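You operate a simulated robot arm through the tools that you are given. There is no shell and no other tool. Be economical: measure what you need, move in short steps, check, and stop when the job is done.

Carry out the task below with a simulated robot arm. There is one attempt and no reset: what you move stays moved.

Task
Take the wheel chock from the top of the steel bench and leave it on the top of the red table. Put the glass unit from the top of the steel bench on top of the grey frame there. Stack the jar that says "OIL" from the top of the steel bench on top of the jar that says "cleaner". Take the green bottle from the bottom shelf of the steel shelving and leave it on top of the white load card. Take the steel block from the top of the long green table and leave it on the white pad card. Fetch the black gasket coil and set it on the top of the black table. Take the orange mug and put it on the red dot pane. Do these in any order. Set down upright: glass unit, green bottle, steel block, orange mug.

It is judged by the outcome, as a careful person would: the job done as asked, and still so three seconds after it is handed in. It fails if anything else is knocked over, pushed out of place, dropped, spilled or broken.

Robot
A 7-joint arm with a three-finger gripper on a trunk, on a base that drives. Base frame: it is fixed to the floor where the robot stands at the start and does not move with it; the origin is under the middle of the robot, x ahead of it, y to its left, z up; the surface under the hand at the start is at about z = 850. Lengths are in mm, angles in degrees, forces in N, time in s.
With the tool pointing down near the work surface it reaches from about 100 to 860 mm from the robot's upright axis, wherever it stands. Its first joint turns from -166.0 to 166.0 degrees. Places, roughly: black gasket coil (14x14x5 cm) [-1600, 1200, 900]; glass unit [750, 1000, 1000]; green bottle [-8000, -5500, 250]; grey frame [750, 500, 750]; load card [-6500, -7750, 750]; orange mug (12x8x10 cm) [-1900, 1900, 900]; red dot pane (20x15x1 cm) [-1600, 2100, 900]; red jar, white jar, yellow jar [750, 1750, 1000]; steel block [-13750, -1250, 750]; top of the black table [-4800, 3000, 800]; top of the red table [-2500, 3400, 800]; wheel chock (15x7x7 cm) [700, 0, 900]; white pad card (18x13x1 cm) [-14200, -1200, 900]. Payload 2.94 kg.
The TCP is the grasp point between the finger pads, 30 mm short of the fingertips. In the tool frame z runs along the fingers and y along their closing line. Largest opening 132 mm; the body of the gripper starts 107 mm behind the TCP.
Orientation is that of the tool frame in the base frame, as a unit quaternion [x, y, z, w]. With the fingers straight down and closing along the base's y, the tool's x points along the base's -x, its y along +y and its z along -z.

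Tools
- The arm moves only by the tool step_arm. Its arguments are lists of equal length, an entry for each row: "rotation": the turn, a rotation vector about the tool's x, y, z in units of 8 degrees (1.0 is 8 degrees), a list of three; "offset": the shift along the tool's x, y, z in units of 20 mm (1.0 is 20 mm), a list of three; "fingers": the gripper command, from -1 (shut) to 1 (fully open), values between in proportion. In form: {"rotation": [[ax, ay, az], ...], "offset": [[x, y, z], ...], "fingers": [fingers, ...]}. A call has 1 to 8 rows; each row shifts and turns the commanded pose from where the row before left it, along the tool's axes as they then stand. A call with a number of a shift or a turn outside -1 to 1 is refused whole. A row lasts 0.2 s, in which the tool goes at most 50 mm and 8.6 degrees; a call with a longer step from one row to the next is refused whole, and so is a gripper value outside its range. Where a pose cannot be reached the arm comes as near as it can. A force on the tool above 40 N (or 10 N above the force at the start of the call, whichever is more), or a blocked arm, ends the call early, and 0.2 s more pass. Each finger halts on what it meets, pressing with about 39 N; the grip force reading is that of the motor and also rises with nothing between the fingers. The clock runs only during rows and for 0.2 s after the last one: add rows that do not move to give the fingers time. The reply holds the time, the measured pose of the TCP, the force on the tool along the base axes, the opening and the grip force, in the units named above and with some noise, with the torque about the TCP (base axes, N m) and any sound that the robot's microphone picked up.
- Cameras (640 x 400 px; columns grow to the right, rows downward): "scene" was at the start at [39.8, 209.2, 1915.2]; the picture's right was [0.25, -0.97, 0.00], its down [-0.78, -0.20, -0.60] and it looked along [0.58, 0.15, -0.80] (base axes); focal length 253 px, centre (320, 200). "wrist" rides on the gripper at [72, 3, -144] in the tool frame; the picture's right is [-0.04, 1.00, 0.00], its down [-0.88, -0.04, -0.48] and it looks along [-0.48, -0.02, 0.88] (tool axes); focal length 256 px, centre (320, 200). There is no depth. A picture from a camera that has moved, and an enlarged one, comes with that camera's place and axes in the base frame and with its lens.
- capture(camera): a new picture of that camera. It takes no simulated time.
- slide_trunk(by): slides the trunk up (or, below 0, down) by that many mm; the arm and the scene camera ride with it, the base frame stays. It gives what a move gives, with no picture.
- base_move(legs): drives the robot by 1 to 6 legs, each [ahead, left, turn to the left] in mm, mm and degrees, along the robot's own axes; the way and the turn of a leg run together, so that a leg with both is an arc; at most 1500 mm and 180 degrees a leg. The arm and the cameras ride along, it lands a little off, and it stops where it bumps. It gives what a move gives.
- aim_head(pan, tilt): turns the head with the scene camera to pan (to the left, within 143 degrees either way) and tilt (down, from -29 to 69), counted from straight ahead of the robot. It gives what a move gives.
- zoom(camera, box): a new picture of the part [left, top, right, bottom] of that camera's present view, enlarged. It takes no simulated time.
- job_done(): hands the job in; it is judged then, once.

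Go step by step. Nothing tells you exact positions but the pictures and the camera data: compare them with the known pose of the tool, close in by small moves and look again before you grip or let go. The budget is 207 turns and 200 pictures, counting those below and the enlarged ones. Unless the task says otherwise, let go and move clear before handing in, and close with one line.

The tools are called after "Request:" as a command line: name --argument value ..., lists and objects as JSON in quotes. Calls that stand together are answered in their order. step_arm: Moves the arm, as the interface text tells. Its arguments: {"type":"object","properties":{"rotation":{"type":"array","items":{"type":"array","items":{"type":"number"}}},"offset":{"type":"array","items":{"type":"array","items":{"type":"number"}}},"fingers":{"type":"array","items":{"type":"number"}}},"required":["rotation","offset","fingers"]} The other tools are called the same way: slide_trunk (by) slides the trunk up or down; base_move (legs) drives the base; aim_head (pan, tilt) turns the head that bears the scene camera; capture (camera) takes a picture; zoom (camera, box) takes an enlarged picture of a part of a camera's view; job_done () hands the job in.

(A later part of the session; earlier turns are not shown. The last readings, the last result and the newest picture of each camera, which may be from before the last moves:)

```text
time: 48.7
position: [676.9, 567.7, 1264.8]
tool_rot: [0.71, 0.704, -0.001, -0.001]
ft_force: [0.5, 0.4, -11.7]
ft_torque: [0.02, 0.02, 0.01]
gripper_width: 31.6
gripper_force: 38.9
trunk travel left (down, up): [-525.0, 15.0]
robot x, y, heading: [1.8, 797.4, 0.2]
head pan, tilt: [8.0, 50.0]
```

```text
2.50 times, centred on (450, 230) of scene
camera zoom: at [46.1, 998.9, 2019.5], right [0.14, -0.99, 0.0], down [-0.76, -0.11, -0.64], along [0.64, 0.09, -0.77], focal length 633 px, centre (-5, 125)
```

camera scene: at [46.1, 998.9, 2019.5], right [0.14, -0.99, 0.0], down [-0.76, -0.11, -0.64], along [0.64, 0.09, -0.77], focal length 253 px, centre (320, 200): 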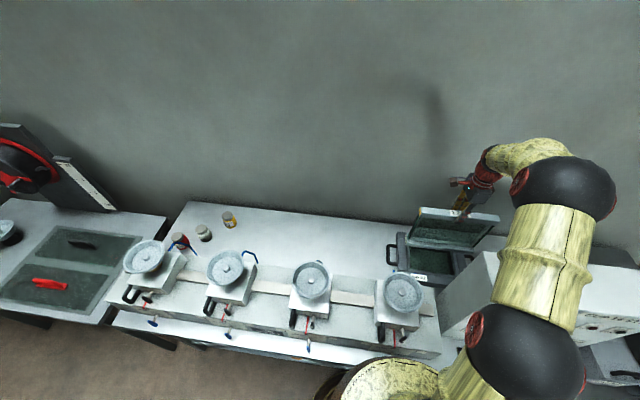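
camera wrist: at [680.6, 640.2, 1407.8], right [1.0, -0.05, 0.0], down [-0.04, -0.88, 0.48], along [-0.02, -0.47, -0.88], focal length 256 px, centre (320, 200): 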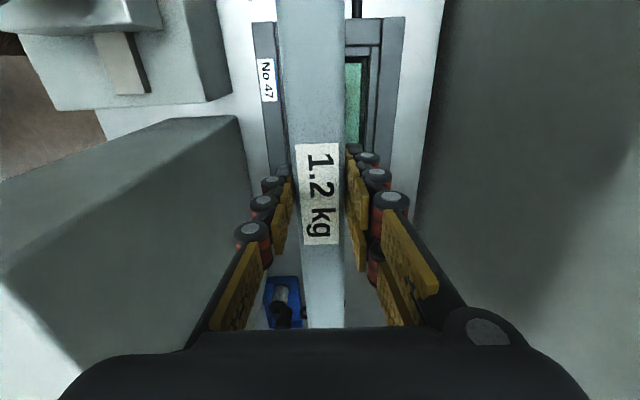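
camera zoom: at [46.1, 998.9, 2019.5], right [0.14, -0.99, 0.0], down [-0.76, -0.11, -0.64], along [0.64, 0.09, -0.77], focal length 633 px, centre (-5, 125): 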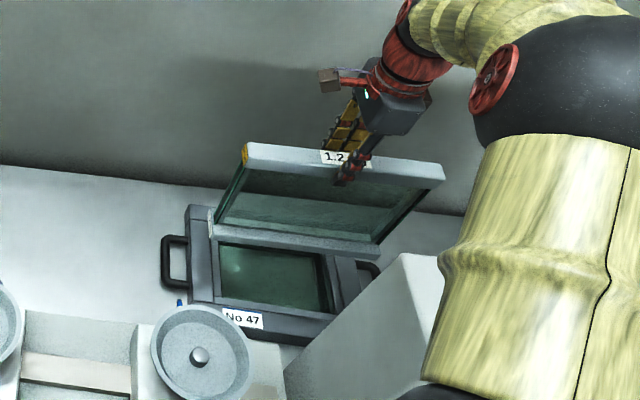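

Unit ≈281 mm long; frame is ~254 deep (x) and ~316 wide (y). Standing it along x across front and back rails gives the best margin, so I'll rotate back to along-x and centre at (697, 557).

Request:
step_arm --rotation '[[0, 0, -1], [0, 0, -1], [0, 0, -1], [0, 0, -1], [0, 0, -1], [0, 0, -1], [0, 0, -1], [0, 0, -1]]' --offset '[[0, 0, 0], [0, 0, 0], [0, 0, 0], [0, 0, 0], [0, 0, 0], [0, 0, 0], [0, 0, 0], [0, 0, 0]]' --fingers '[-1, -1, -1, -1, -1, -1, -1, -1]'

Request:
step_arm --rotation '[[0, 0, -1], [0, 0, -1], [0, 0, -1], [0, 0, -0.25], [0, 0, 0]]' --offset '[[0, 0, 0], [0, 0, 0], [0, 0, 0], [-1, -0.5, 0], [0, 0, 0]]' --fingers '[-1, -1, -1, -1, -1]'

Request:
capture --camera "wrist"

Request:
zoom --camera "scene" --box '[370, 150, 530, 310]'

```text
time: 50.5
position: [679.3, 568.6, 1263.9]
tool_rot: [0.226, 0.974, -0.001, 0.0]
ft_force: [0.3, -0.7, -11.7]
ft_torque: [0.02, 0.03, 0.0]
gripper_width: 31.8
gripper_force: 38.5
trunk travel left (down, up): [-525.0, 15.0]
robot x, y, heading: [-2.2, 800.7, 0.2]
head pan, tilt: [8.0, 50.0]
```

```text
time: 51.7
position: [695.2, 557.8, 1266.3]
tool_rot: [0.002, 1.0, 0.0, 0.0]
ft_force: [-0.1, 0.8, -11.0]
ft_torque: [-0.03, 0.01, -0.01]
gripper_width: 31.5
gripper_force: 39.5
trunk travel left (down, up): [-525.0, 15.0]
robot x, y, heading: [1.3, 798.2, 0.3]
head pan, tilt: [8.0, 50.0]
```

```text
165 pictures are left
camera wrist: at [623.6, 560.7, 1408.7], right [0.05, 1.0, 0.0], down [0.88, -0.04, 0.48], along [0.47, -0.02, -0.88], focal length 256 px, centre (320, 200)
```

wrist: 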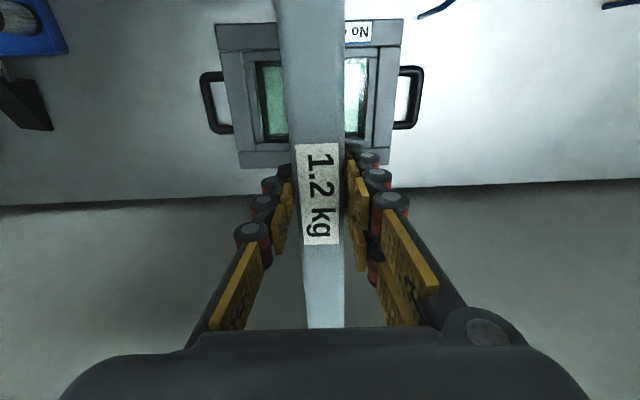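

```text
2.50 times, centred on (450, 230) of scene
camera zoom: at [44.2, 999.9, 2019.5], right [0.14, -0.99, 0.0], down [-0.76, -0.11, -0.64], along [0.64, 0.09, -0.77], focal length 633 px, centre (-5, 125)
```

zoom: 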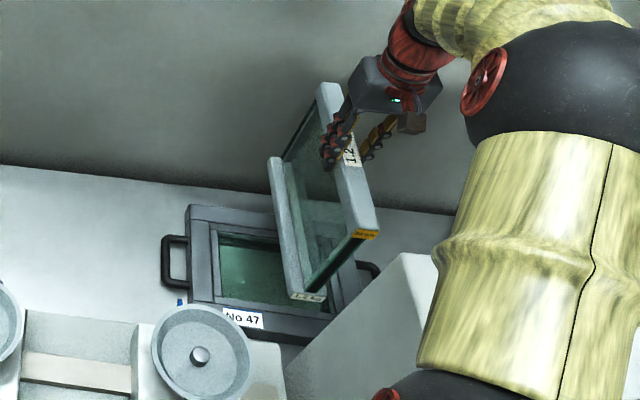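

Well centred over the frame. Lowering to just above it.

Request:
step_arm --rotation '[[0, 0, 0], [0, 0, 0], [0, 0, 0], [0, 0, 0], [0, 0, 0], [0, 0, 0], [0, 0, 0], [0, 0, 0]]' --offset '[[0, 0, 1], [0, 0, 1], [0, 0, 1], [0, 0, 1], [0, 0, 1], [0, 0, 1], [0, 0, 0.5], [0, 0, 0.5]]' --fingers '[-1, -1, -1, -1, -1, -1, -1, -1]'

Request:
zoom --camera "scene" --box '[370, 150, 530, 310]'

```text
time: 53.5
position: [698.2, 556.9, 1124.8]
tool_rot: [0.002, 1.0, 0.0, -0.001]
ft_force: [0.1, -0.7, -11.6]
ft_torque: [-0.02, 0.04, -0.01]
gripper_width: 31.5
gripper_force: 38.7
trunk travel left (down, up): [-525.0, 15.0]
robot x, y, heading: [1.7, 796.5, 0.0]
head pan, tilt: [8.0, 50.0]
```

```text
2.50 times, centred on (450, 230) of scene
camera zoom: at [46.8, 998.7, 2019.5], right [0.14, -0.99, 0.0], down [-0.76, -0.11, -0.64], along [0.64, 0.09, -0.77], focal length 633 px, centre (-5, 125)
```

zoom: 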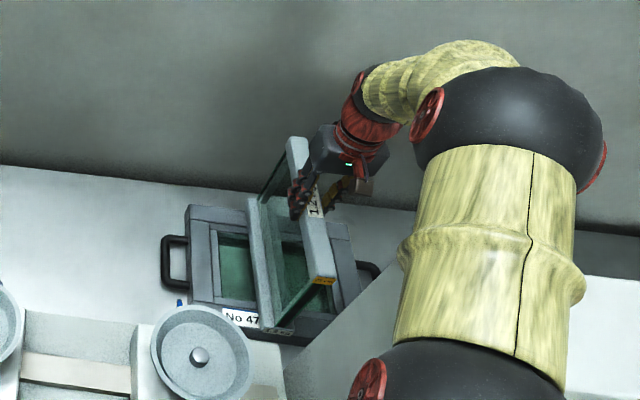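

Looks good; easing down in small steps until contact.

Request:
step_arm --rotation '[[0, 0, 0], [0, 0, 0], [0, 0, 0], [0, 0, 0], [0, 0, 0], [0, 0, 0]]' --offset '[[0, 0, 0.25], [0, 0, 0.25], [0, 0, 0.25], [0, 0, 0.25], [0, 0, 0.25], [0, 0, 0]]' --fingers '[-1, -1, -1, -1, -1, -1]'

Request:
step_arm --rotation '[[0, 0, 0], [0, 0, 0], [0, 0, 0], [0, 0, 0]]' --offset '[[0, 0, 0.2], [0, 0, 0.2], [0, 0, 0.2], [0, 0, 0]]' --fingers '[-1, -1, -1, -1]'

```text
time: 54.3
position: [696.9, 556.9, 1120.7]
tool_rot: [0.003, 1.0, -0.001, 0.004]
ft_force: [-17.1, 5.5, 22.1]
ft_torque: [0.43, -0.4, 0.28]
gripper_width: 31.8
gripper_force: 39.2
trunk travel left (down, up): [-525.0, 15.0]
robot x, y, heading: [-2.3, 803.1, 0.2]
head pan, tilt: [8.0, 50.0]
stopped in row 3: the force on the tool passed its limit at 45 N (the readings are from after the stop); the commanded pose is now the measured one
```

```text
time: 54.6
position: [697.1, 556.6, 1120.3]
tool_rot: [0.002, 1.0, -0.001, 0.002]
ft_force: [-15.4, 6.0, 19.5]
ft_torque: [0.48, -0.45, 0.35]
gripper_width: 31.3
gripper_force: 39.4
trunk travel left (down, up): [-525.0, 15.0]
robot x, y, heading: [-1.0, 796.4, 0.0]
head pan, tilt: [8.0, 50.0]
stopped in row 1: the force on the tool passed its limit at 45 N (the readings are from after the stop); the commanded pose is now the measured one
```

Contact at z≈1120. Checking the pictures before release.

Request:
capture --camera "wrist"

Request:
zoom --camera "scene" --box '[390, 190, 490, 290]'

```text
162 pictures are left
camera wrist: at [622.9, 560.5, 1263.6], right [0.05, 1.0, 0.0], down [0.88, -0.04, 0.48], along [0.48, -0.03, -0.88], focal length 256 px, centre (320, 200)
```

wrist: 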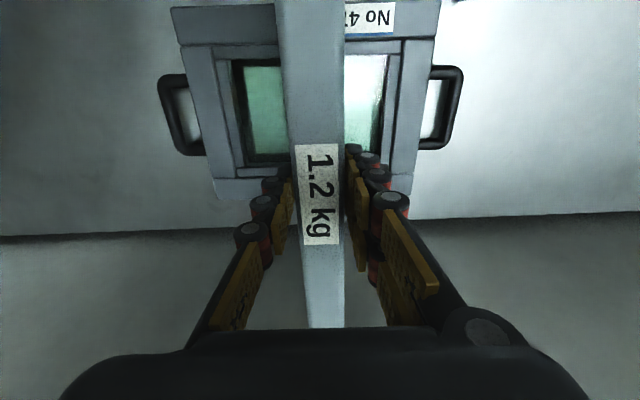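

```text
4.00 times, centred on (440, 240) of scene
camera zoom: at [39.5, 1001.1, 2019.5], right [0.14, -0.99, 0.0], down [-0.76, -0.11, -0.64], along [0.64, 0.09, -0.76], focal length 1013 px, centre (-160, 40)
```

zoom: 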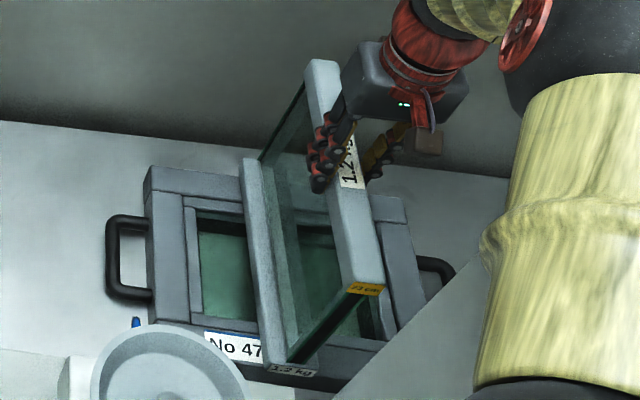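

It rests across the frame. I'll relieve the pressure slightly, then open and rise.

Request:
step_arm --rotation '[[0, 0, 0], [0, 0, 0]]' --offset '[[0, 0, -0.06], [0, 0, 0]]' --fingers '[-1, -1]'

Request:
step_arm --rotation '[[0, 0, 0], [0, 0, 0], [0, 0, 0], [0, 0, 0], [0, 0, 0], [0, 0, 0]]' --offset '[[0, 0, 0], [0, 0, 0], [0, 0, 0], [0, 0, 0], [0, 0, 0], [0, 0, 0]]' --fingers '[-0.4, -0.3, 0, 0.4, 0.4, 0.4]'

Request:
capture --camera "wrist"

Request:
zoom --camera "scene" --box '[390, 190, 490, 290]'

```text
time: 55.2
position: [696.7, 556.2, 1120.6]
tool_rot: [0.002, 1.0, -0.002, 0.004]
ft_force: [-15.8, 6.2, 18.8]
ft_torque: [0.41, 0.0, 0.21]
gripper_width: 31.5
gripper_force: 39.4
trunk travel left (down, up): [-525.0, 15.0]
robot x, y, heading: [0.6, 798.3, 0.1]
head pan, tilt: [8.0, 50.0]
```

```text
time: 56.6
position: [699.5, 555.5, 1118.7]
tool_rot: [0.002, 1.0, -0.001, 0.003]
ft_force: [0.0, 0.7, 0.4]
ft_torque: [0.03, 0.07, 0.0]
gripper_width: 92.5
gripper_force: 0.0
trunk travel left (down, up): [-525.0, 15.0]
robot x, y, heading: [-0.6, 798.9, 0.2]
head pan, tilt: [8.0, 50.0]
```

```text
160 pictures are left
camera wrist: at [626.1, 559.5, 1261.6], right [0.05, 1.0, 0.0], down [0.88, -0.04, 0.48], along [0.48, -0.03, -0.88], focal length 256 px, centre (320, 200)
```

wrist: 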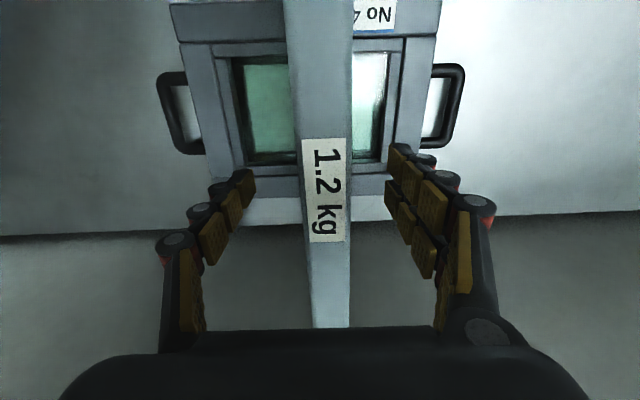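

```text
4.00 times, centred on (440, 240) of scene
camera zoom: at [44.6, 999.5, 2019.5], right [0.14, -0.99, 0.0], down [-0.76, -0.11, -0.64], along [0.64, 0.09, -0.77], focal length 1013 px, centre (-160, 40)
```

zoom: 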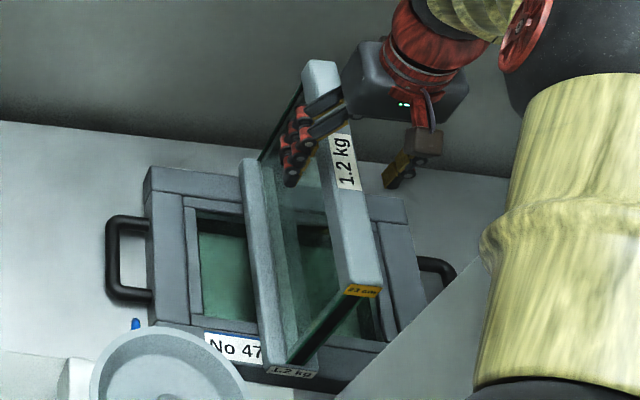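

Standing stably. I'll rise, then drive left to the jars.

Request:
step_arm --rotation '[[0, 0, 0], [0, 0, 0], [0, 0, 0], [0, 0, 0], [0, 0, 0], [0, 0, 0], [0, 0, 0], [0, 0, 0]]' --offset '[[0, 0, -0.5], [0, 0, -1], [0, 0, -1], [0, 0, -1], [0, 0, -1], [0, 0, -1], [0, 0, -1], [0, 0, -1]]' --fingers '[0.4, 0.4, 0.4, 0.4, 0.4, 0.4, 0.4, 0.4]'

Request:
step_arm --rotation '[[0, 0, 0], [0, 0, 0], [0, 0, 0], [0, 0, 0], [0, 0, 0], [0, 0, 0], [0, 0, 0], [0, 0, 0]]' --offset '[[1, 1, -1], [1, 1, -1], [1, 1, -1], [1, 1, 0], [1, 1, 0], [1, 1, 0], [1, 1, 0], [1, 1, 0]]' --fingers '[0.4, 0.4, 0.4, 0.4, 1, 1, 1, 1]'

Request:
base_move --legs '[[0, 750, 0]]'

Request:
aim_head --pan 0 --tilt 50

Request:
capture --camera "scene"

Request:
capture --camera "wrist"

```text
time: 58.4
position: [698.7, 556.4, 1270.3]
tool_rot: [0.002, 1.0, -0.001, 0.003]
ft_force: [-0.9, -0.2, 0.2]
ft_torque: [0.0, -0.02, -0.01]
gripper_width: 92.7
gripper_force: 0.1
trunk travel left (down, up): [-525.0, 15.0]
robot x, y, heading: [-0.6, 800.0, 0.2]
head pan, tilt: [8.0, 50.0]
```

```text
time: 60.2
position: [538.3, 716.2, 1329.4]
tool_rot: [0.003, 1.0, -0.001, 0.003]
ft_force: [-0.5, 1.1, 0.1]
ft_torque: [-0.03, 0.0, -0.01]
gripper_width: 131.9
gripper_force: 0.1
trunk travel left (down, up): [-525.0, 15.0]
robot x, y, heading: [4.5, 800.0, 0.1]
head pan, tilt: [8.0, 50.0]
```

```text
time: 64.3
position: [541.4, 1470.3, 1330.1]
tool_rot: [0.008, 1.0, -0.001, 0.002]
ft_force: [-0.1, -0.1, -1.0]
ft_torque: [-0.01, -0.02, 0.03]
gripper_width: 131.8
gripper_force: 0.2
trunk travel left (down, up): [-525.0, 15.0]
robot x, y, heading: [4.2, 1560.6, -0.8]
head pan, tilt: [8.0, 50.0]
```

```text
time: 65.0
position: [542.3, 1470.2, 1329.6]
tool_rot: [0.009, 1.0, -0.001, 0.003]
ft_force: [0.3, 0.1, -0.2]
ft_torque: [0.02, 0.01, 0.04]
gripper_width: 131.8
gripper_force: 0.0
trunk travel left (down, up): [-525.0, 15.0]
robot x, y, heading: [0.6, 1559.6, -0.6]
head pan, tilt: [0.0, 50.0]
```

```text
158 pictures are left
camera scene: at [51.0, 1749.7, 2019.5], right [-0.01, -1.0, 0.0], down [-0.77, 0.01, -0.64], along [0.64, -0.01, -0.77], focal length 253 px, centre (320, 200)
```

scene: 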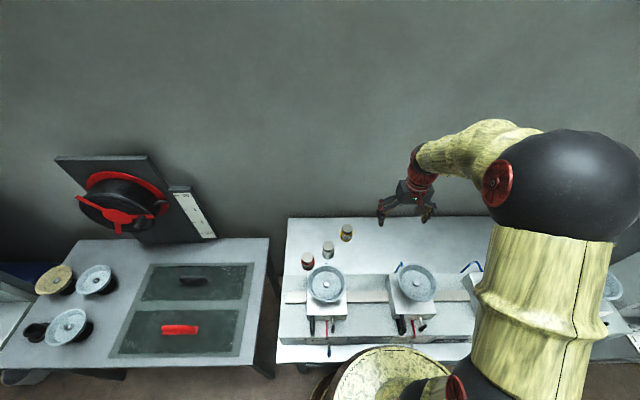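

```text
157 pictures are left
camera wrist: at [467.9, 1475.0, 1471.7], right [0.06, 1.0, 0.0], down [0.88, -0.05, 0.48], along [0.48, -0.03, -0.88], focal length 256 px, centre (320, 200)
```

wrist: 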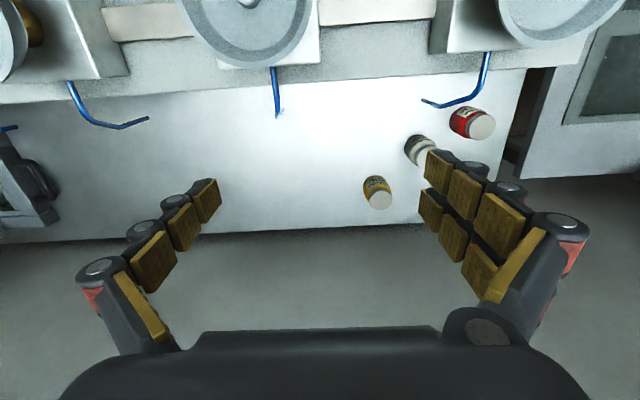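

Jars are in view. Zooming to read labels.

Request:
zoom --camera "scene" --box '[290, 215, 370, 275]'

Request:
zoom --camera "wrist" --box '[340, 90, 510, 220]'

```text
6.67 times, centred on (330, 245) of scene
camera zoom: at [51.0, 1749.7, 2019.5], right [-0.01, -1.0, 0.0], down [-0.77, 0.01, -0.64], along [0.64, -0.01, -0.77], focal length 1688 px, centre (253, -100)
```

zoom: 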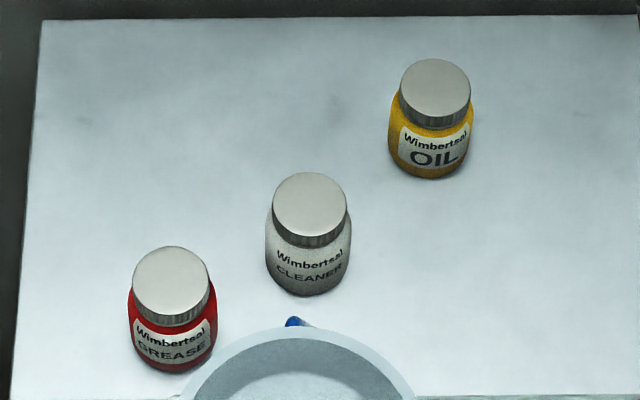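

```text
3.08 times, centred on (425, 155) of wrist
camera zoom: at [467.9, 1475.0, 1471.7], right [0.06, 1.0, 0.0], down [0.88, -0.05, 0.48], along [0.48, -0.03, -0.88], focal length 788 px, centre (-3, 338)
```

zoom: 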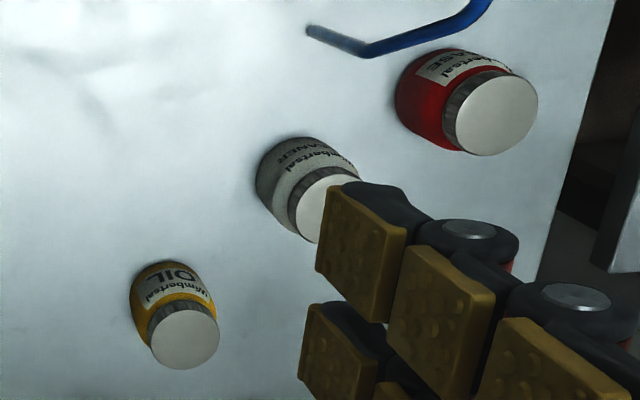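

Yellow is OIL at ≈(766,1600), CLEANER ≈(665,1701), lids at z≈940. Moving above the OIL jar.

Request:
step_arm --rotation '[[0, 0, 0], [0, 0, 0], [0, 0, 0], [0, 0, 0], [0, 0, 0], [0, 0, 0], [0, 0, 0], [0, 0, 0]]' --offset '[[-1, 0.8, 0], [-1, 0.8, 0], [-1, 0.8, 0], [-1, 0.8, 0], [-1, 0.8, 0], [-1, 0.8, 0], [-1, 0.8, 0.5], [-1, 0.8, 0.5]]' --fingers '[1, 1, 1, 1, 1, 1, 1, 1]'

Request:
step_arm --rotation '[[0, 0, 0], [0, 0, 0], [0, 0, 0], [0, 0, 0], [0, 0, 0], [0, 0, 0], [0, 0, 0], [0, 0, 0]]' --offset '[[-1, 0, 1], [-1, 0, 1], [-1, 0, 1], [-0.25, 0, 1], [0, 0, 1], [0, 0, 1], [0, 0, 1], [0, 0, 1]]' --fingers '[1, 1, 1, 1, 1, 1, 1, 1]'

Request:
capture --camera "wrist"

Request:
capture --camera "scene"

```text
time: 66.8
position: [703.8, 1595.1, 1308.1]
tool_rot: [0.009, 1.0, -0.001, 0.001]
ft_force: [0.7, 0.1, 1.4]
ft_torque: [-0.02, 0.03, -0.04]
gripper_width: 132.0
gripper_force: 0.1
trunk travel left (down, up): [-525.0, 15.0]
robot x, y, heading: [0.6, 1562.5, -0.7]
head pan, tilt: [0.0, 50.0]
```

```text
time: 68.6
position: [770.1, 1595.1, 1151.6]
tool_rot: [0.009, 1.0, -0.001, 0.003]
ft_force: [0.5, 0.2, -0.7]
ft_torque: [0.01, 0.07, 0.01]
gripper_width: 131.9
gripper_force: 0.0
trunk travel left (down, up): [-525.0, 15.0]
robot x, y, heading: [5.6, 1560.2, -0.5]
head pan, tilt: [0.0, 50.0]
```

```text
154 pictures are left
camera wrist: at [696.4, 1599.1, 1294.2], right [0.06, 1.0, 0.0], down [0.88, -0.05, 0.48], along [0.48, -0.03, -0.88], focal length 256 px, centre (320, 200)
```

wrist: 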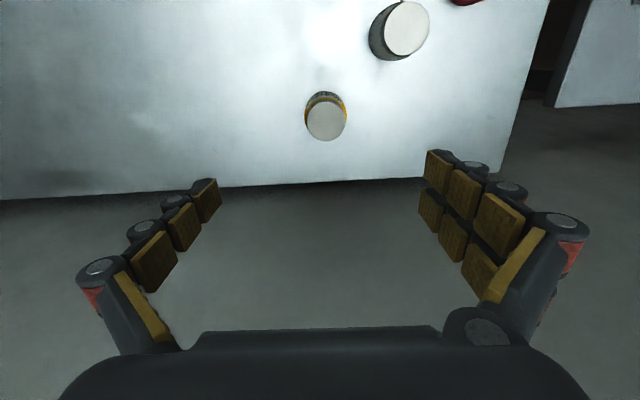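

```text
153 pictures are left
camera scene: at [51.7, 1749.9, 2019.5], right [-0.01, -1.0, 0.0], down [-0.77, 0.01, -0.64], along [0.64, -0.01, -0.77], focal length 253 px, centre (320, 200)
```

scene: 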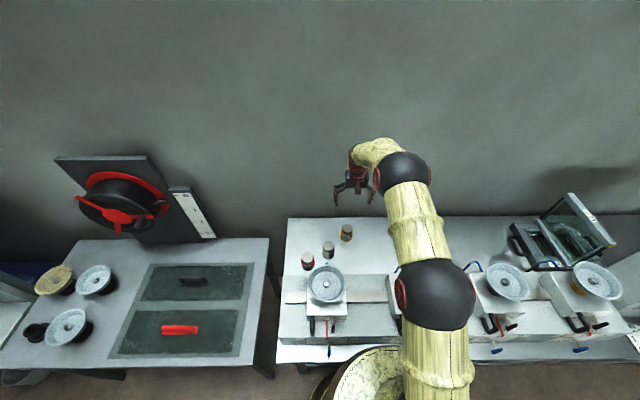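

Aligned within 7 mm. Lowering partway to check.

Request:
step_arm --rotation '[[0, 0, 0], [0, 0, 0], [0, 0, 0], [0, 0, 0], [0, 0, 0], [0, 0, 0], [0, 0, 0]]' --offset '[[0, 0.35, 1], [0, 0, 1], [0, 0, 1], [0, 0, 1], [0, 0, 1], [0, 0, 1], [0, 0, 1]]' --fingers '[1, 1, 1, 1, 1, 1, 1]'

Request:
capture --camera "wrist"

Request:
zoom --camera "scene" --box '[290, 160, 420, 260]'

```text
time: 70.2
position: [770.7, 1600.8, 1010.7]
tool_rot: [0.009, 1.0, -0.001, 0.003]
ft_force: [0.2, 0.0, 0.6]
ft_torque: [0.0, 0.05, -0.01]
gripper_width: 131.8
gripper_force: 0.0
trunk travel left (down, up): [-525.0, 15.0]
robot x, y, heading: [1.3, 1561.5, -0.6]
head pan, tilt: [0.0, 50.0]
```

```text
152 pictures are left
camera wrist: at [696.7, 1604.9, 1153.2], right [0.06, 1.0, 0.0], down [0.88, -0.05, 0.48], along [0.48, -0.03, -0.88], focal length 256 px, centre (320, 200)
```

wrist: 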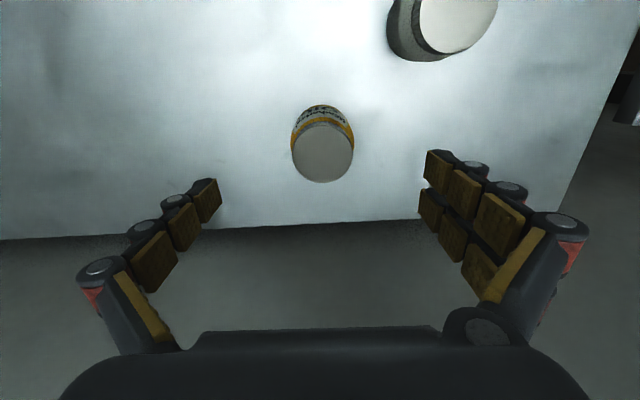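

```text
4.00 times, centred on (355, 210) of scene
camera zoom: at [52.1, 1750.0, 2019.4], right [-0.01, -1.0, 0.0], down [-0.77, 0.01, -0.64], along [0.64, -0.01, -0.77], focal length 1013 px, centre (180, 160)
```

zoom: 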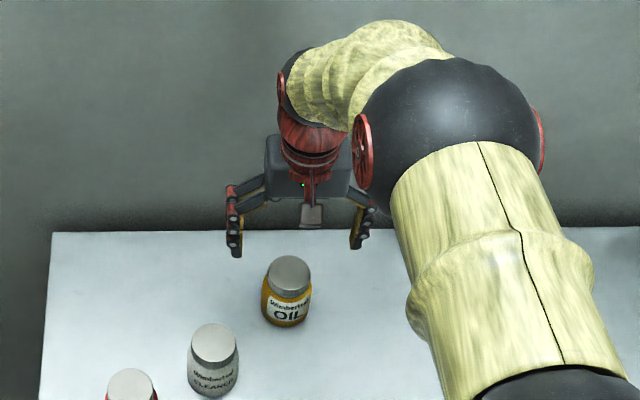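

Consistent (lid z≈935). Lowering and gripping the body.

Request:
step_arm --rotation '[[0, 0, 0], [0, 0, 0], [0, 0, 0], [0, 0, 0], [0, 0, 0], [0, 0, 0]]' --offset '[[0, 0.1, 1], [0, 0, 1], [0, 0, 1], [0, 0, 1], [0, 0, 1], [0, 0, 0]]' --fingers '[1, 1, 1, 1, 1, 1]'

Request:
capture --camera "wrist"

Request:
step_arm --rotation '[[0, 0, 0], [0, 0, 0], [0, 0, 0], [0, 0, 0], [0, 0, 0], [0, 0, 0], [0, 0, 0]]' --offset '[[0, 0, 0], [0, 0, 0], [0, 0, 0], [0, 0, 0], [0, 0, 0], [0, 0, 0], [0, 0, 0]]' --fingers '[0.5, 0.2, 0, -0.3, -1, -1, -1]'

Request:
capture --camera "wrist"

```text
time: 71.6
position: [770.5, 1602.7, 911.2]
tool_rot: [0.009, 1.0, -0.001, 0.003]
ft_force: [-0.2, 0.4, 0.3]
ft_torque: [-0.03, -0.01, -0.02]
gripper_width: 132.2
gripper_force: 0.1
trunk travel left (down, up): [-525.0, 15.0]
robot x, y, heading: [2.4, 1556.2, -0.5]
head pan, tilt: [0.0, 50.0]
```

```text
150 pictures are left
camera wrist: at [697.2, 1607.6, 1053.5], right [0.06, 1.0, 0.0], down [0.88, -0.05, 0.48], along [0.48, -0.03, -0.88], focal length 256 px, centre (320, 200)
```

wrist: 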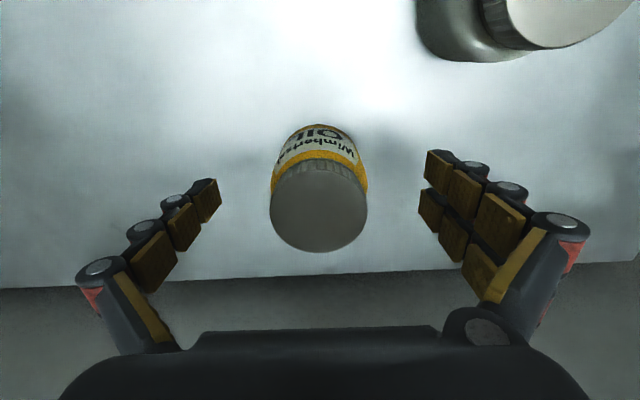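

```text
time: 73.2
position: [769.4, 1603.0, 910.5]
tool_rot: [0.009, 1.0, 0.0, 0.002]
ft_force: [-0.2, 0.2, 1.4]
ft_torque: [-0.05, 0.02, 0.02]
gripper_width: 62.2
gripper_force: 25.1
trunk travel left (down, up): [-525.0, 15.0]
robot x, y, heading: [0.9, 1560.4, -0.6]
head pan, tilt: [0.0, 50.0]
```

```text
149 pictures are left
camera wrist: at [697.4, 1607.6, 1053.7], right [0.06, 1.0, 0.0], down [0.88, -0.05, 0.48], along [0.48, -0.03, -0.88], focal length 256 px, centre (320, 200)
```

wrist: 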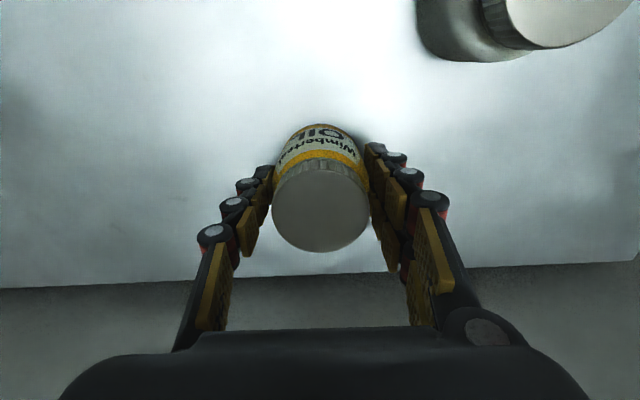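

Gripped at 62 mm. Lifting and moving above CLEANER.

Request:
step_arm --rotation '[[0, 0, 0], [0, 0, 0], [0, 0, 0], [0, 0, 0], [0, 0, 0], [0, 0, 0], [0, 0, 0]]' --offset '[[0, 0, -0.5], [0, 0, -1], [0, 0, -1], [0, 0, -1], [0, 0, -1], [0, 0, -1], [0, 0, -1]]' --fingers '[-1, -1, -1, -1, -1, -1, -1]'

Request:
step_arm --rotation '[[0, 0, 0], [0, 0, 0], [0, 0, 0], [0, 0, 0], [0, 0, 0], [0, 0, 0], [0, 0, 0]]' --offset '[[0.857, 0.8, 0], [0.857, 0.8, 0], [0.857, 0.8, 0], [0.857, 0.8, 0], [0.857, 0.8, 0], [0.857, 0.8, 0], [0, 0, 0]]' --fingers '[-1, -1, -1, -1, -1, -1, -1]'

Request:
capture --camera "wrist"

Request:
zoom --camera "scene" --box '[280, 170, 410, 290]'

```text
time: 74.8
position: [771.6, 1602.6, 1038.6]
tool_rot: [0.008, 1.0, -0.002, 0.003]
ft_force: [-1.2, -1.0, -2.8]
ft_torque: [-0.02, -0.01, 0.01]
gripper_width: 62.0
gripper_force: 38.8
trunk travel left (down, up): [-525.0, 15.0]
robot x, y, heading: [3.7, 1559.9, -0.6]
head pan, tilt: [0.0, 50.0]
```

```text
time: 76.4
position: [669.4, 1700.0, 1039.5]
tool_rot: [0.008, 1.0, -0.001, 0.002]
ft_force: [0.0, -0.3, -2.7]
ft_torque: [0.0, -0.01, -0.02]
gripper_width: 61.9
gripper_force: 39.1
trunk travel left (down, up): [-525.0, 15.0]
robot x, y, heading: [3.6, 1563.7, -0.5]
head pan, tilt: [0.0, 50.0]
```

```text
148 pictures are left
camera wrist: at [596.0, 1704.5, 1181.6], right [0.06, 1.0, 0.0], down [0.88, -0.05, 0.48], along [0.48, -0.03, -0.88], focal length 256 px, centre (320, 200)
```

wrist: 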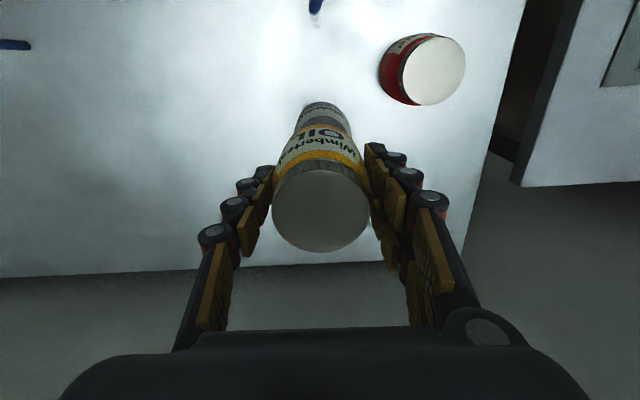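

```text
3.33 times, centred on (345, 230) of scene
camera zoom: at [51.9, 1749.7, 2019.5], right [-0.01, -1.0, 0.0], down [-0.77, 0.01, -0.64], along [0.64, -0.01, -0.77], focal length 844 px, centre (237, 100)
```

zoom: 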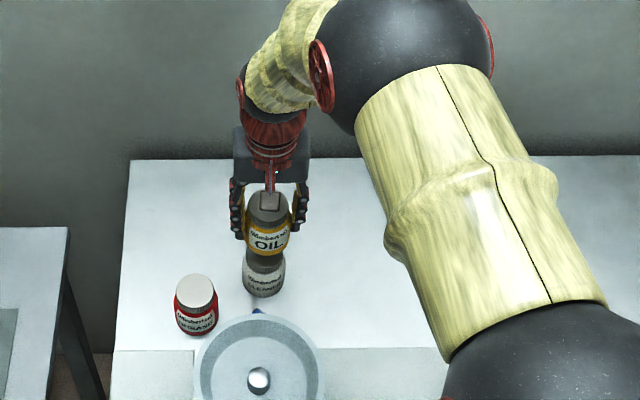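

Aligned. Lowering slowly until contact.

Request:
step_arm --rotation '[[0, 0, 0], [0, 0, 0], [0, 0, 0], [0, 0, 0], [0, 0, 0], [0, 0, 0], [0, 0, 0], [0, 0, 0]]' --offset '[[0, 0, 0.6], [0, 0, 0.4], [0, 0, 0.3], [0, 0, 0.2], [0, 0, 0.1], [0, 0, 0.1], [0, 0, 0.1], [0, 0, 0]]' --fingers '[-1, -1, -1, -1, -1, -1, -1, -1]'

Request:
zoom --camera "scene" --box '[300, 200, 380, 270]'

```text
time: 78.2
position: [670.4, 1700.0, 1002.7]
tool_rot: [0.009, 1.0, -0.001, 0.003]
ft_force: [0.5, 0.2, -1.7]
ft_torque: [-0.01, 0.0, -0.03]
gripper_width: 62.0
gripper_force: 39.2
trunk travel left (down, up): [-525.0, 15.0]
robot x, y, heading: [3.5, 1558.3, -0.6]
head pan, tilt: [0.0, 50.0]
```

```text
5.71 times, centred on (340, 235) of scene
camera zoom: at [51.4, 1750.1, 2019.4], right [-0.01, -1.0, 0.0], down [-0.77, 0.01, -0.64], along [0.64, -0.01, -0.77], focal length 1447 px, centre (206, 0)
```

zoom: 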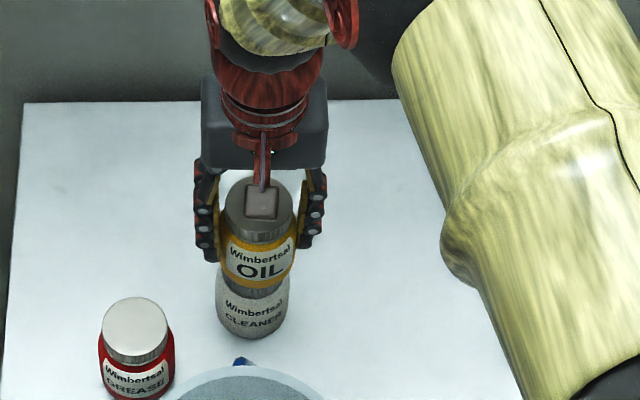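

Request:
step_arm --rotation '[[0, 0, 0], [0, 0, 0], [0, 0, 0], [0, 0, 0], [0, 0, 0], [0, 0, 0], [0, 0, 0], [0, 0, 0]]' --offset '[[0, 0.05, 0.1], [0, 0, 0.1], [0, 0, 0.1], [0, 0, 0.1], [0, 0, 0.1], [0, 0, 0.1], [0, 0, 0.1], [0, 0, 0]]' --fingers '[-1, -1, -1, -1, -1, -1, -1, -1]'

Request:
zoom --camera "scene" --box '[300, 200, 380, 270]'

```text
time: 80.0
position: [670.8, 1702.7, 992.3]
tool_rot: [0.008, 1.0, -0.001, 0.005]
ft_force: [-1.2, 0.7, 25.9]
ft_torque: [0.03, -0.13, -0.03]
gripper_width: 62.1
gripper_force: 38.9
trunk travel left (down, up): [-525.0, 15.0]
robot x, y, heading: [2.7, 1558.3, -0.5]
head pan, tilt: [0.0, 50.0]
```

```text
5.71 times, centred on (340, 235) of scene
camera zoom: at [48.3, 1749.6, 2019.7], right [-0.01, -1.0, 0.0], down [-0.77, 0.01, -0.64], along [0.64, -0.01, -0.77], focal length 1447 px, centre (206, 0)
```

zoom: 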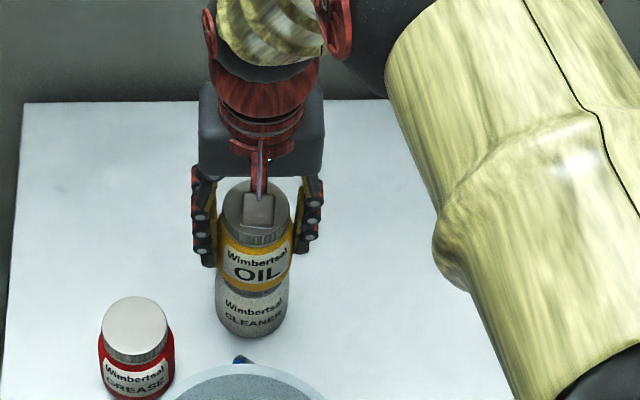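

Contact made, centred. Relieving pressure and opening.

Request:
step_arm --rotation '[[0, 0, 0], [0, 0, 0], [0, 0, 0], [0, 0, 0], [0, 0, 0], [0, 0, 0], [0, 0, 0]]' --offset '[[0, 0, -0.12], [0, 0, 0], [0, 0, 0], [0, 0, 0], [0, 0, 0], [0, 0, 0], [0, 0, 0]]' --fingers '[-1, -0.05, 0.05, 0.2, 0.4, 0.6, 0.6]'

Request:
step_arm --rotation '[[0, 0, 0], [0, 0, 0], [0, 0, 0], [0, 0, 0], [0, 0, 0], [0, 0, 0], [0, 0, 0], [0, 0, 0]]' --offset '[[0, 0, -0.3], [0, 0, -0.6], [0, 0, -1], [0, 0, -1], [0, 0, -1], [0, 0, -1], [0, 0, -1], [0, 0, -1]]' --fingers '[0.8, 1, 1, 1, 1, 1, 1, 1]'

Request:
capture --camera "wrist"

Request:
zoom --camera "scene" --box '[280, 190, 400, 280]'

```text
time: 81.6
position: [670.9, 1701.2, 991.0]
tool_rot: [0.009, 1.0, -0.001, 0.004]
ft_force: [-0.3, -0.3, 0.8]
ft_torque: [-0.02, 0.0, 0.0]
gripper_width: 105.4
gripper_force: 0.0
trunk travel left (down, up): [-525.0, 15.0]
robot x, y, heading: [1.3, 1561.9, -0.8]
head pan, tilt: [0.0, 50.0]
```

```text
time: 83.4
position: [669.7, 1700.4, 1128.7]
tool_rot: [0.009, 1.0, -0.002, 0.003]
ft_force: [0.3, 0.0, -0.6]
ft_torque: [0.01, 0.02, -0.01]
gripper_width: 132.1
gripper_force: 0.0
trunk travel left (down, up): [-525.0, 15.0]
robot x, y, heading: [3.7, 1559.1, -0.7]
head pan, tilt: [0.0, 50.0]
```

```text
144 pictures are left
camera wrist: at [595.4, 1705.8, 1272.1], right [0.06, 1.0, 0.0], down [0.88, -0.05, 0.48], along [0.48, -0.03, -0.88], focal length 256 px, centre (320, 200)
```

wrist: 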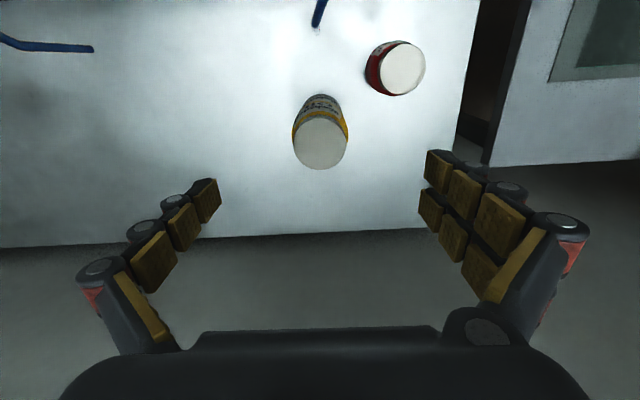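

```text
4.44 times, centred on (340, 235) of scene
camera zoom: at [50.5, 1749.9, 2019.5], right [-0.01, -1.0, 0.0], down [-0.77, 0.01, -0.64], along [0.64, -0.01, -0.77], focal length 1126 px, centre (231, 44)
```

zoom: 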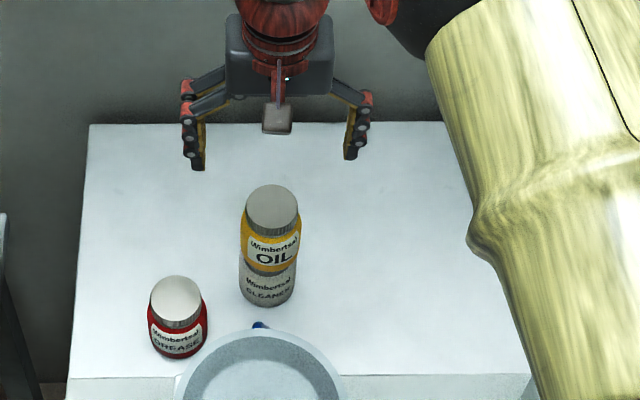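

Stacked well. Next the wheel chock at the right end: raise, retract, and drive back right.

Request:
step_arm --rotation '[[0, 0, 0], [0, 0, 0], [0, 0, 0], [0, 0, 0], [0, 0, 0], [0, 0, 0], [0, 0, 0], [0, 0, 0]]' --offset '[[0, 0, -1], [0, 0, -1], [0, 0, -1], [0, 0, -1], [0, 0, -1], [0, 0, -1], [0, 0, -1], [0, 0, -1]]' --fingers '[1, 1, 1, 1, 1, 1, 1, 1]'

Request:
step_arm --rotation '[[0, 0, 0], [0, 0, 0], [0, 0, 0], [0, 0, 0], [0, 0, 0], [0, 0, 0], [0, 0, 0], [0, 0, 0]]' --offset '[[1, 0, -1], [1, 0, -1], [1, 0, 0], [1, 0, 0], [1, 0, 0], [1, 0, 0], [1, 0, 0], [1, 0, 0]]' --fingers '[1, 1, 1, 1, 1, 1, 1, 1]'

Request:
step_arm --rotation '[[0, 0, 0], [0, 0, 0], [0, 0, 0], [0, 0, 0], [0, 0, 0], [0, 0, 0]]' --offset '[[1, 0, 0], [1, 0, 0], [1, 0, 0], [1, 0, 0], [1, 0, 0], [1, 0, 0]]' --fingers '[1, 1, 1, 1, 1, 1]'

Request:
base_move --legs '[[0, -1350, 0]]'

Request:
capture --camera "wrist"

Request:
capture --camera "scene"

```text
time: 85.2
position: [669.6, 1702.1, 1289.3]
tool_rot: [0.009, 1.0, -0.002, 0.002]
ft_force: [0.1, 0.1, -1.1]
ft_torque: [0.03, -0.02, 0.01]
gripper_width: 131.8
gripper_force: 0.0
trunk travel left (down, up): [-525.0, 15.0]
robot x, y, heading: [4.4, 1559.5, -0.7]
head pan, tilt: [0.0, 50.0]
```

```text
time: 87.0
position: [509.9, 1703.9, 1328.5]
tool_rot: [0.009, 1.0, -0.001, 0.004]
ft_force: [-0.4, 0.3, -1.0]
ft_torque: [0.01, -0.03, -0.01]
gripper_width: 132.1
gripper_force: 0.0
trunk travel left (down, up): [-525.0, 15.0]
robot x, y, heading: [1.6, 1558.5, -0.7]
head pan, tilt: [0.0, 50.0]
```

```text
time: 88.4
position: [386.4, 1706.7, 1327.2]
tool_rot: [0.008, 1.0, -0.001, 0.003]
ft_force: [0.7, -0.1, 0.8]
ft_torque: [0.01, -0.01, 0.0]
gripper_width: 132.0
gripper_force: 0.0
trunk travel left (down, up): [-525.0, 15.0]
robot x, y, heading: [4.5, 1559.8, -0.7]
head pan, tilt: [0.0, 50.0]
```

```text
time: 95.3
position: [357.7, 324.5, 1326.3]
tool_rot: [0.023, 1.0, -0.001, 0.003]
ft_force: [0.6, 0.0, -0.7]
ft_torque: [0.05, 0.05, -0.01]
gripper_width: 131.9
gripper_force: 0.1
trunk travel left (down, up): [-525.0, 15.0]
robot x, y, heading: [-28.9, 185.3, -2.1]
head pan, tilt: [0.0, 50.0]
```

```text
142 pictures are left
camera wrist: at [283.9, 329.3, 1470.0], right [0.09, 1.0, 0.0], down [0.87, -0.08, 0.48], along [0.48, -0.04, -0.88], focal length 256 px, centre (320, 200)
```

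wrist: 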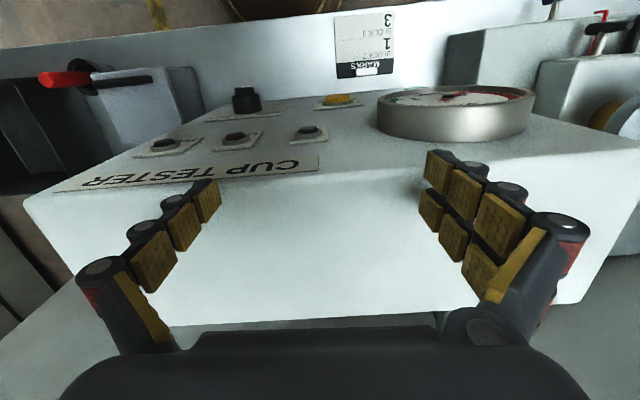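

```text
141 pictures are left
camera scene: at [21.7, 374.6, 2019.5], right [-0.04, -1.0, 0.0], down [-0.77, 0.03, -0.64], along [0.64, -0.03, -0.77], focal length 253 px, centre (320, 200)
```

scene: 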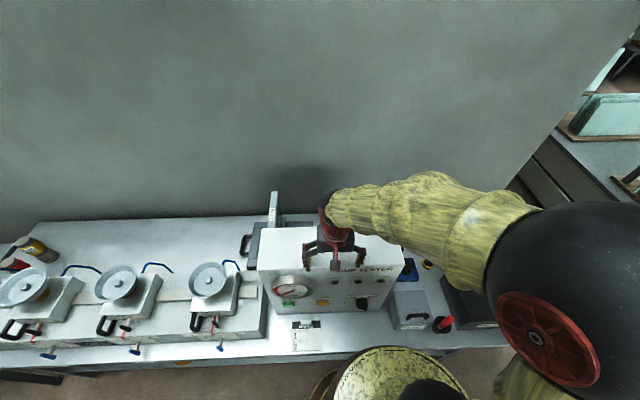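

Moving the tool right to look at the area right of the tester with the wrist camera.

Request:
step_arm --rotation '[[0, 0, 0], [0, 0, 0], [0, 0, 0], [0, 0, 0], [0, 0, 0], [0, 0, 0], [0, 0, 0], [0, 0, 0]]' --offset '[[0, -1, 0], [0, -1, 0], [0, -1, 0], [0, -1, 0], [0, -1, 0], [0, -1, 0], [0, -1, 0], [0, -1, 0]]' --fingers '[1, 1, 1, 1, 1, 1, 1, 1]'

Request:
step_arm --rotation '[[0, 0, 0], [0, 0, 0], [0, 0, 0], [0, 0, 0], [0, 0, 0], [0, 0, 0], [0, 0, 0], [0, 0, 0]]' --offset '[[-1, -1, 0], [-1, -1, 0], [-1, -1, 0], [-1, -1, 0], [-1, -1, 0], [-1, -1, 0], [-1, -1, 0], [-1, -1, 0]]' --fingers '[1, 1, 1, 1, 1, 1, 1, 1]'

Request:
capture --camera "wrist"

```text
time: 97.1
position: [350.5, 162.6, 1327.6]
tool_rot: [0.023, 1.0, 0.0, 0.002]
ft_force: [0.2, -0.6, 0.4]
ft_torque: [0.01, 0.03, -0.03]
gripper_width: 132.1
gripper_force: 0.0
trunk travel left (down, up): [-525.0, 15.0]
robot x, y, heading: [-32.1, 184.6, -2.2]
head pan, tilt: [0.0, 50.0]
```

```text
time: 98.9
position: [504.7, -4.6, 1328.4]
tool_rot: [0.024, 1.0, -0.001, 0.002]
ft_force: [0.8, -1.2, -0.2]
ft_torque: [-0.02, 0.04, 0.0]
gripper_width: 131.6
gripper_force: 0.0
trunk travel left (down, up): [-525.0, 15.0]
robot x, y, heading: [-32.1, 189.5, -2.3]
head pan, tilt: [0.0, 50.0]
```

```text
140 pictures are left
camera wrist: at [431.8, 2.6, 1471.5], right [0.09, 1.0, 0.0], down [0.87, -0.08, 0.48], along [0.48, -0.04, -0.88], focal length 256 px, centre (320, 200)
```

wrist: 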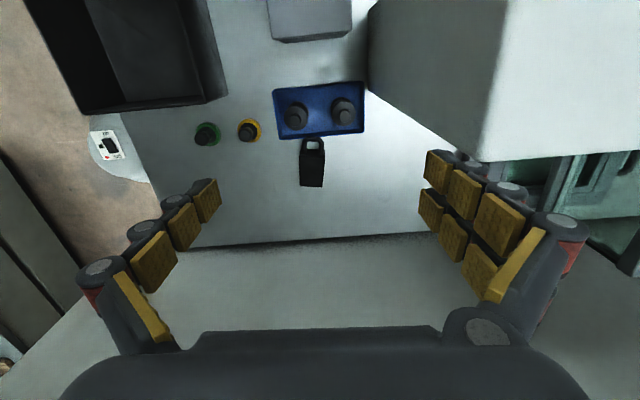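

Request:
zoom --camera "wrist" --box '[250, 70, 400, 200]'

```text
3.08 times, centred on (325, 135) of wrist
camera zoom: at [431.8, 2.6, 1471.5], right [0.09, 1.0, 0.0], down [0.87, -0.08, 0.48], along [0.48, -0.04, -0.88], focal length 788 px, centre (305, 400)
```

zoom: 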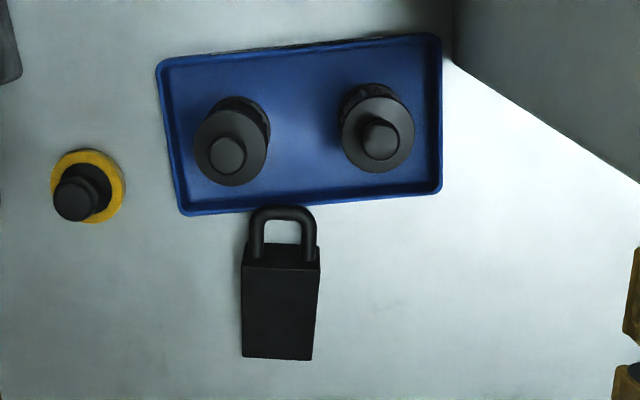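

The black wedge with a handle loop is the chock: x≈588–735, centred y≈-35, thick end toward me. Moving above its thick part with a slight turn.

Request:
step_arm --rotation '[[0, 0, 0], [0, 0, 0], [0, 0, 0], [0, 0, 0], [0, 0, 0], [0, 0, 0], [0, 0, 0], [0, 0, 0.4]]' --offset '[[-0.9, -0.14, 1], [-0.9, -0.14, 1], [-0.9, -0.14, 1], [-0.9, -0.14, 1], [-0.9, -0.14, 1], [-0.9, -0.14, 1], [-0.9, -0.14, 1], [-0.9, -0.14, 1]]' --fingers '[1, 1, 1, 1, 1, 1, 1, 1]'

Request:
step_arm --rotation '[[0, 0, 0], [0, 0, 0], [0, 0, 0], [0, 0, 0], [0, 0, 0], [0, 0, 0]]' --offset '[[0, 0, 1], [0, 0, 1], [0, 0, 1], [0, 0, 1], [0, 0, 1], [0, 0, 1]]' --fingers '[1, 1, 1, 1, 1, 1]'

Request:
capture --camera "wrist"

Request:
aim_head --pan -25 --tilt 52

Request:
capture --camera "scene"

```text
time: 100.7
position: [649.0, -32.3, 1169.8]
tool_rot: [0.051, 0.999, -0.001, 0.002]
ft_force: [0.0, -0.3, -0.2]
ft_torque: [0.02, 0.04, 0.01]
gripper_width: 131.7
gripper_force: 0.0
trunk travel left (down, up): [-525.0, 15.0]
robot x, y, heading: [-28.6, 186.5, -2.1]
head pan, tilt: [0.0, 50.0]
```

```text
time: 102.1
position: [646.9, -34.0, 1047.4]
tool_rot: [0.05, 0.999, -0.002, 0.003]
ft_force: [0.2, 0.0, -0.7]
ft_torque: [0.04, 0.03, -0.03]
gripper_width: 132.0
gripper_force: 0.0
trunk travel left (down, up): [-525.0, 15.0]
robot x, y, heading: [-30.6, 184.8, -2.0]
head pan, tilt: [0.0, 50.0]
```

```text
138 pictures are left
camera wrist: at [573.4, -23.0, 1191.3], right [0.14, 0.99, 0.0], down [0.87, -0.13, 0.48], along [0.48, -0.07, -0.88], focal length 256 px, centre (320, 200)
```

wrist: 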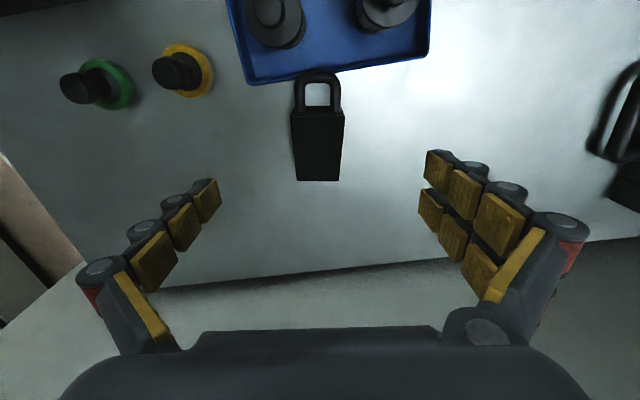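

```text
time: 103.0
position: [645.2, -33.3, 1049.1]
tool_rot: [0.05, 0.999, -0.001, 0.003]
ft_force: [-0.1, -0.3, -0.8]
ft_torque: [0.0, -0.01, -0.02]
gripper_width: 132.1
gripper_force: 0.1
trunk travel left (down, up): [-525.0, 15.0]
robot x, y, heading: [-33.5, 186.9, -2.2]
head pan, tilt: [-25.0, 52.0]
```

```text
137 pictures are left
camera scene: at [12.0, 343.5, 2016.8], right [-0.46, -0.89, 0.0], down [-0.7, 0.36, -0.62], along [0.55, -0.28, -0.79], focal length 253 px, centre (320, 200)
```

scene: 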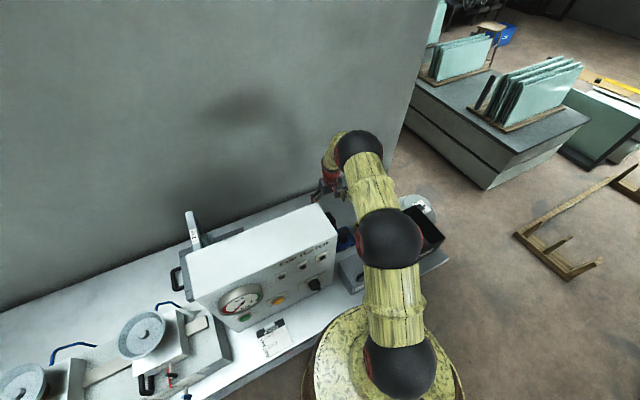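

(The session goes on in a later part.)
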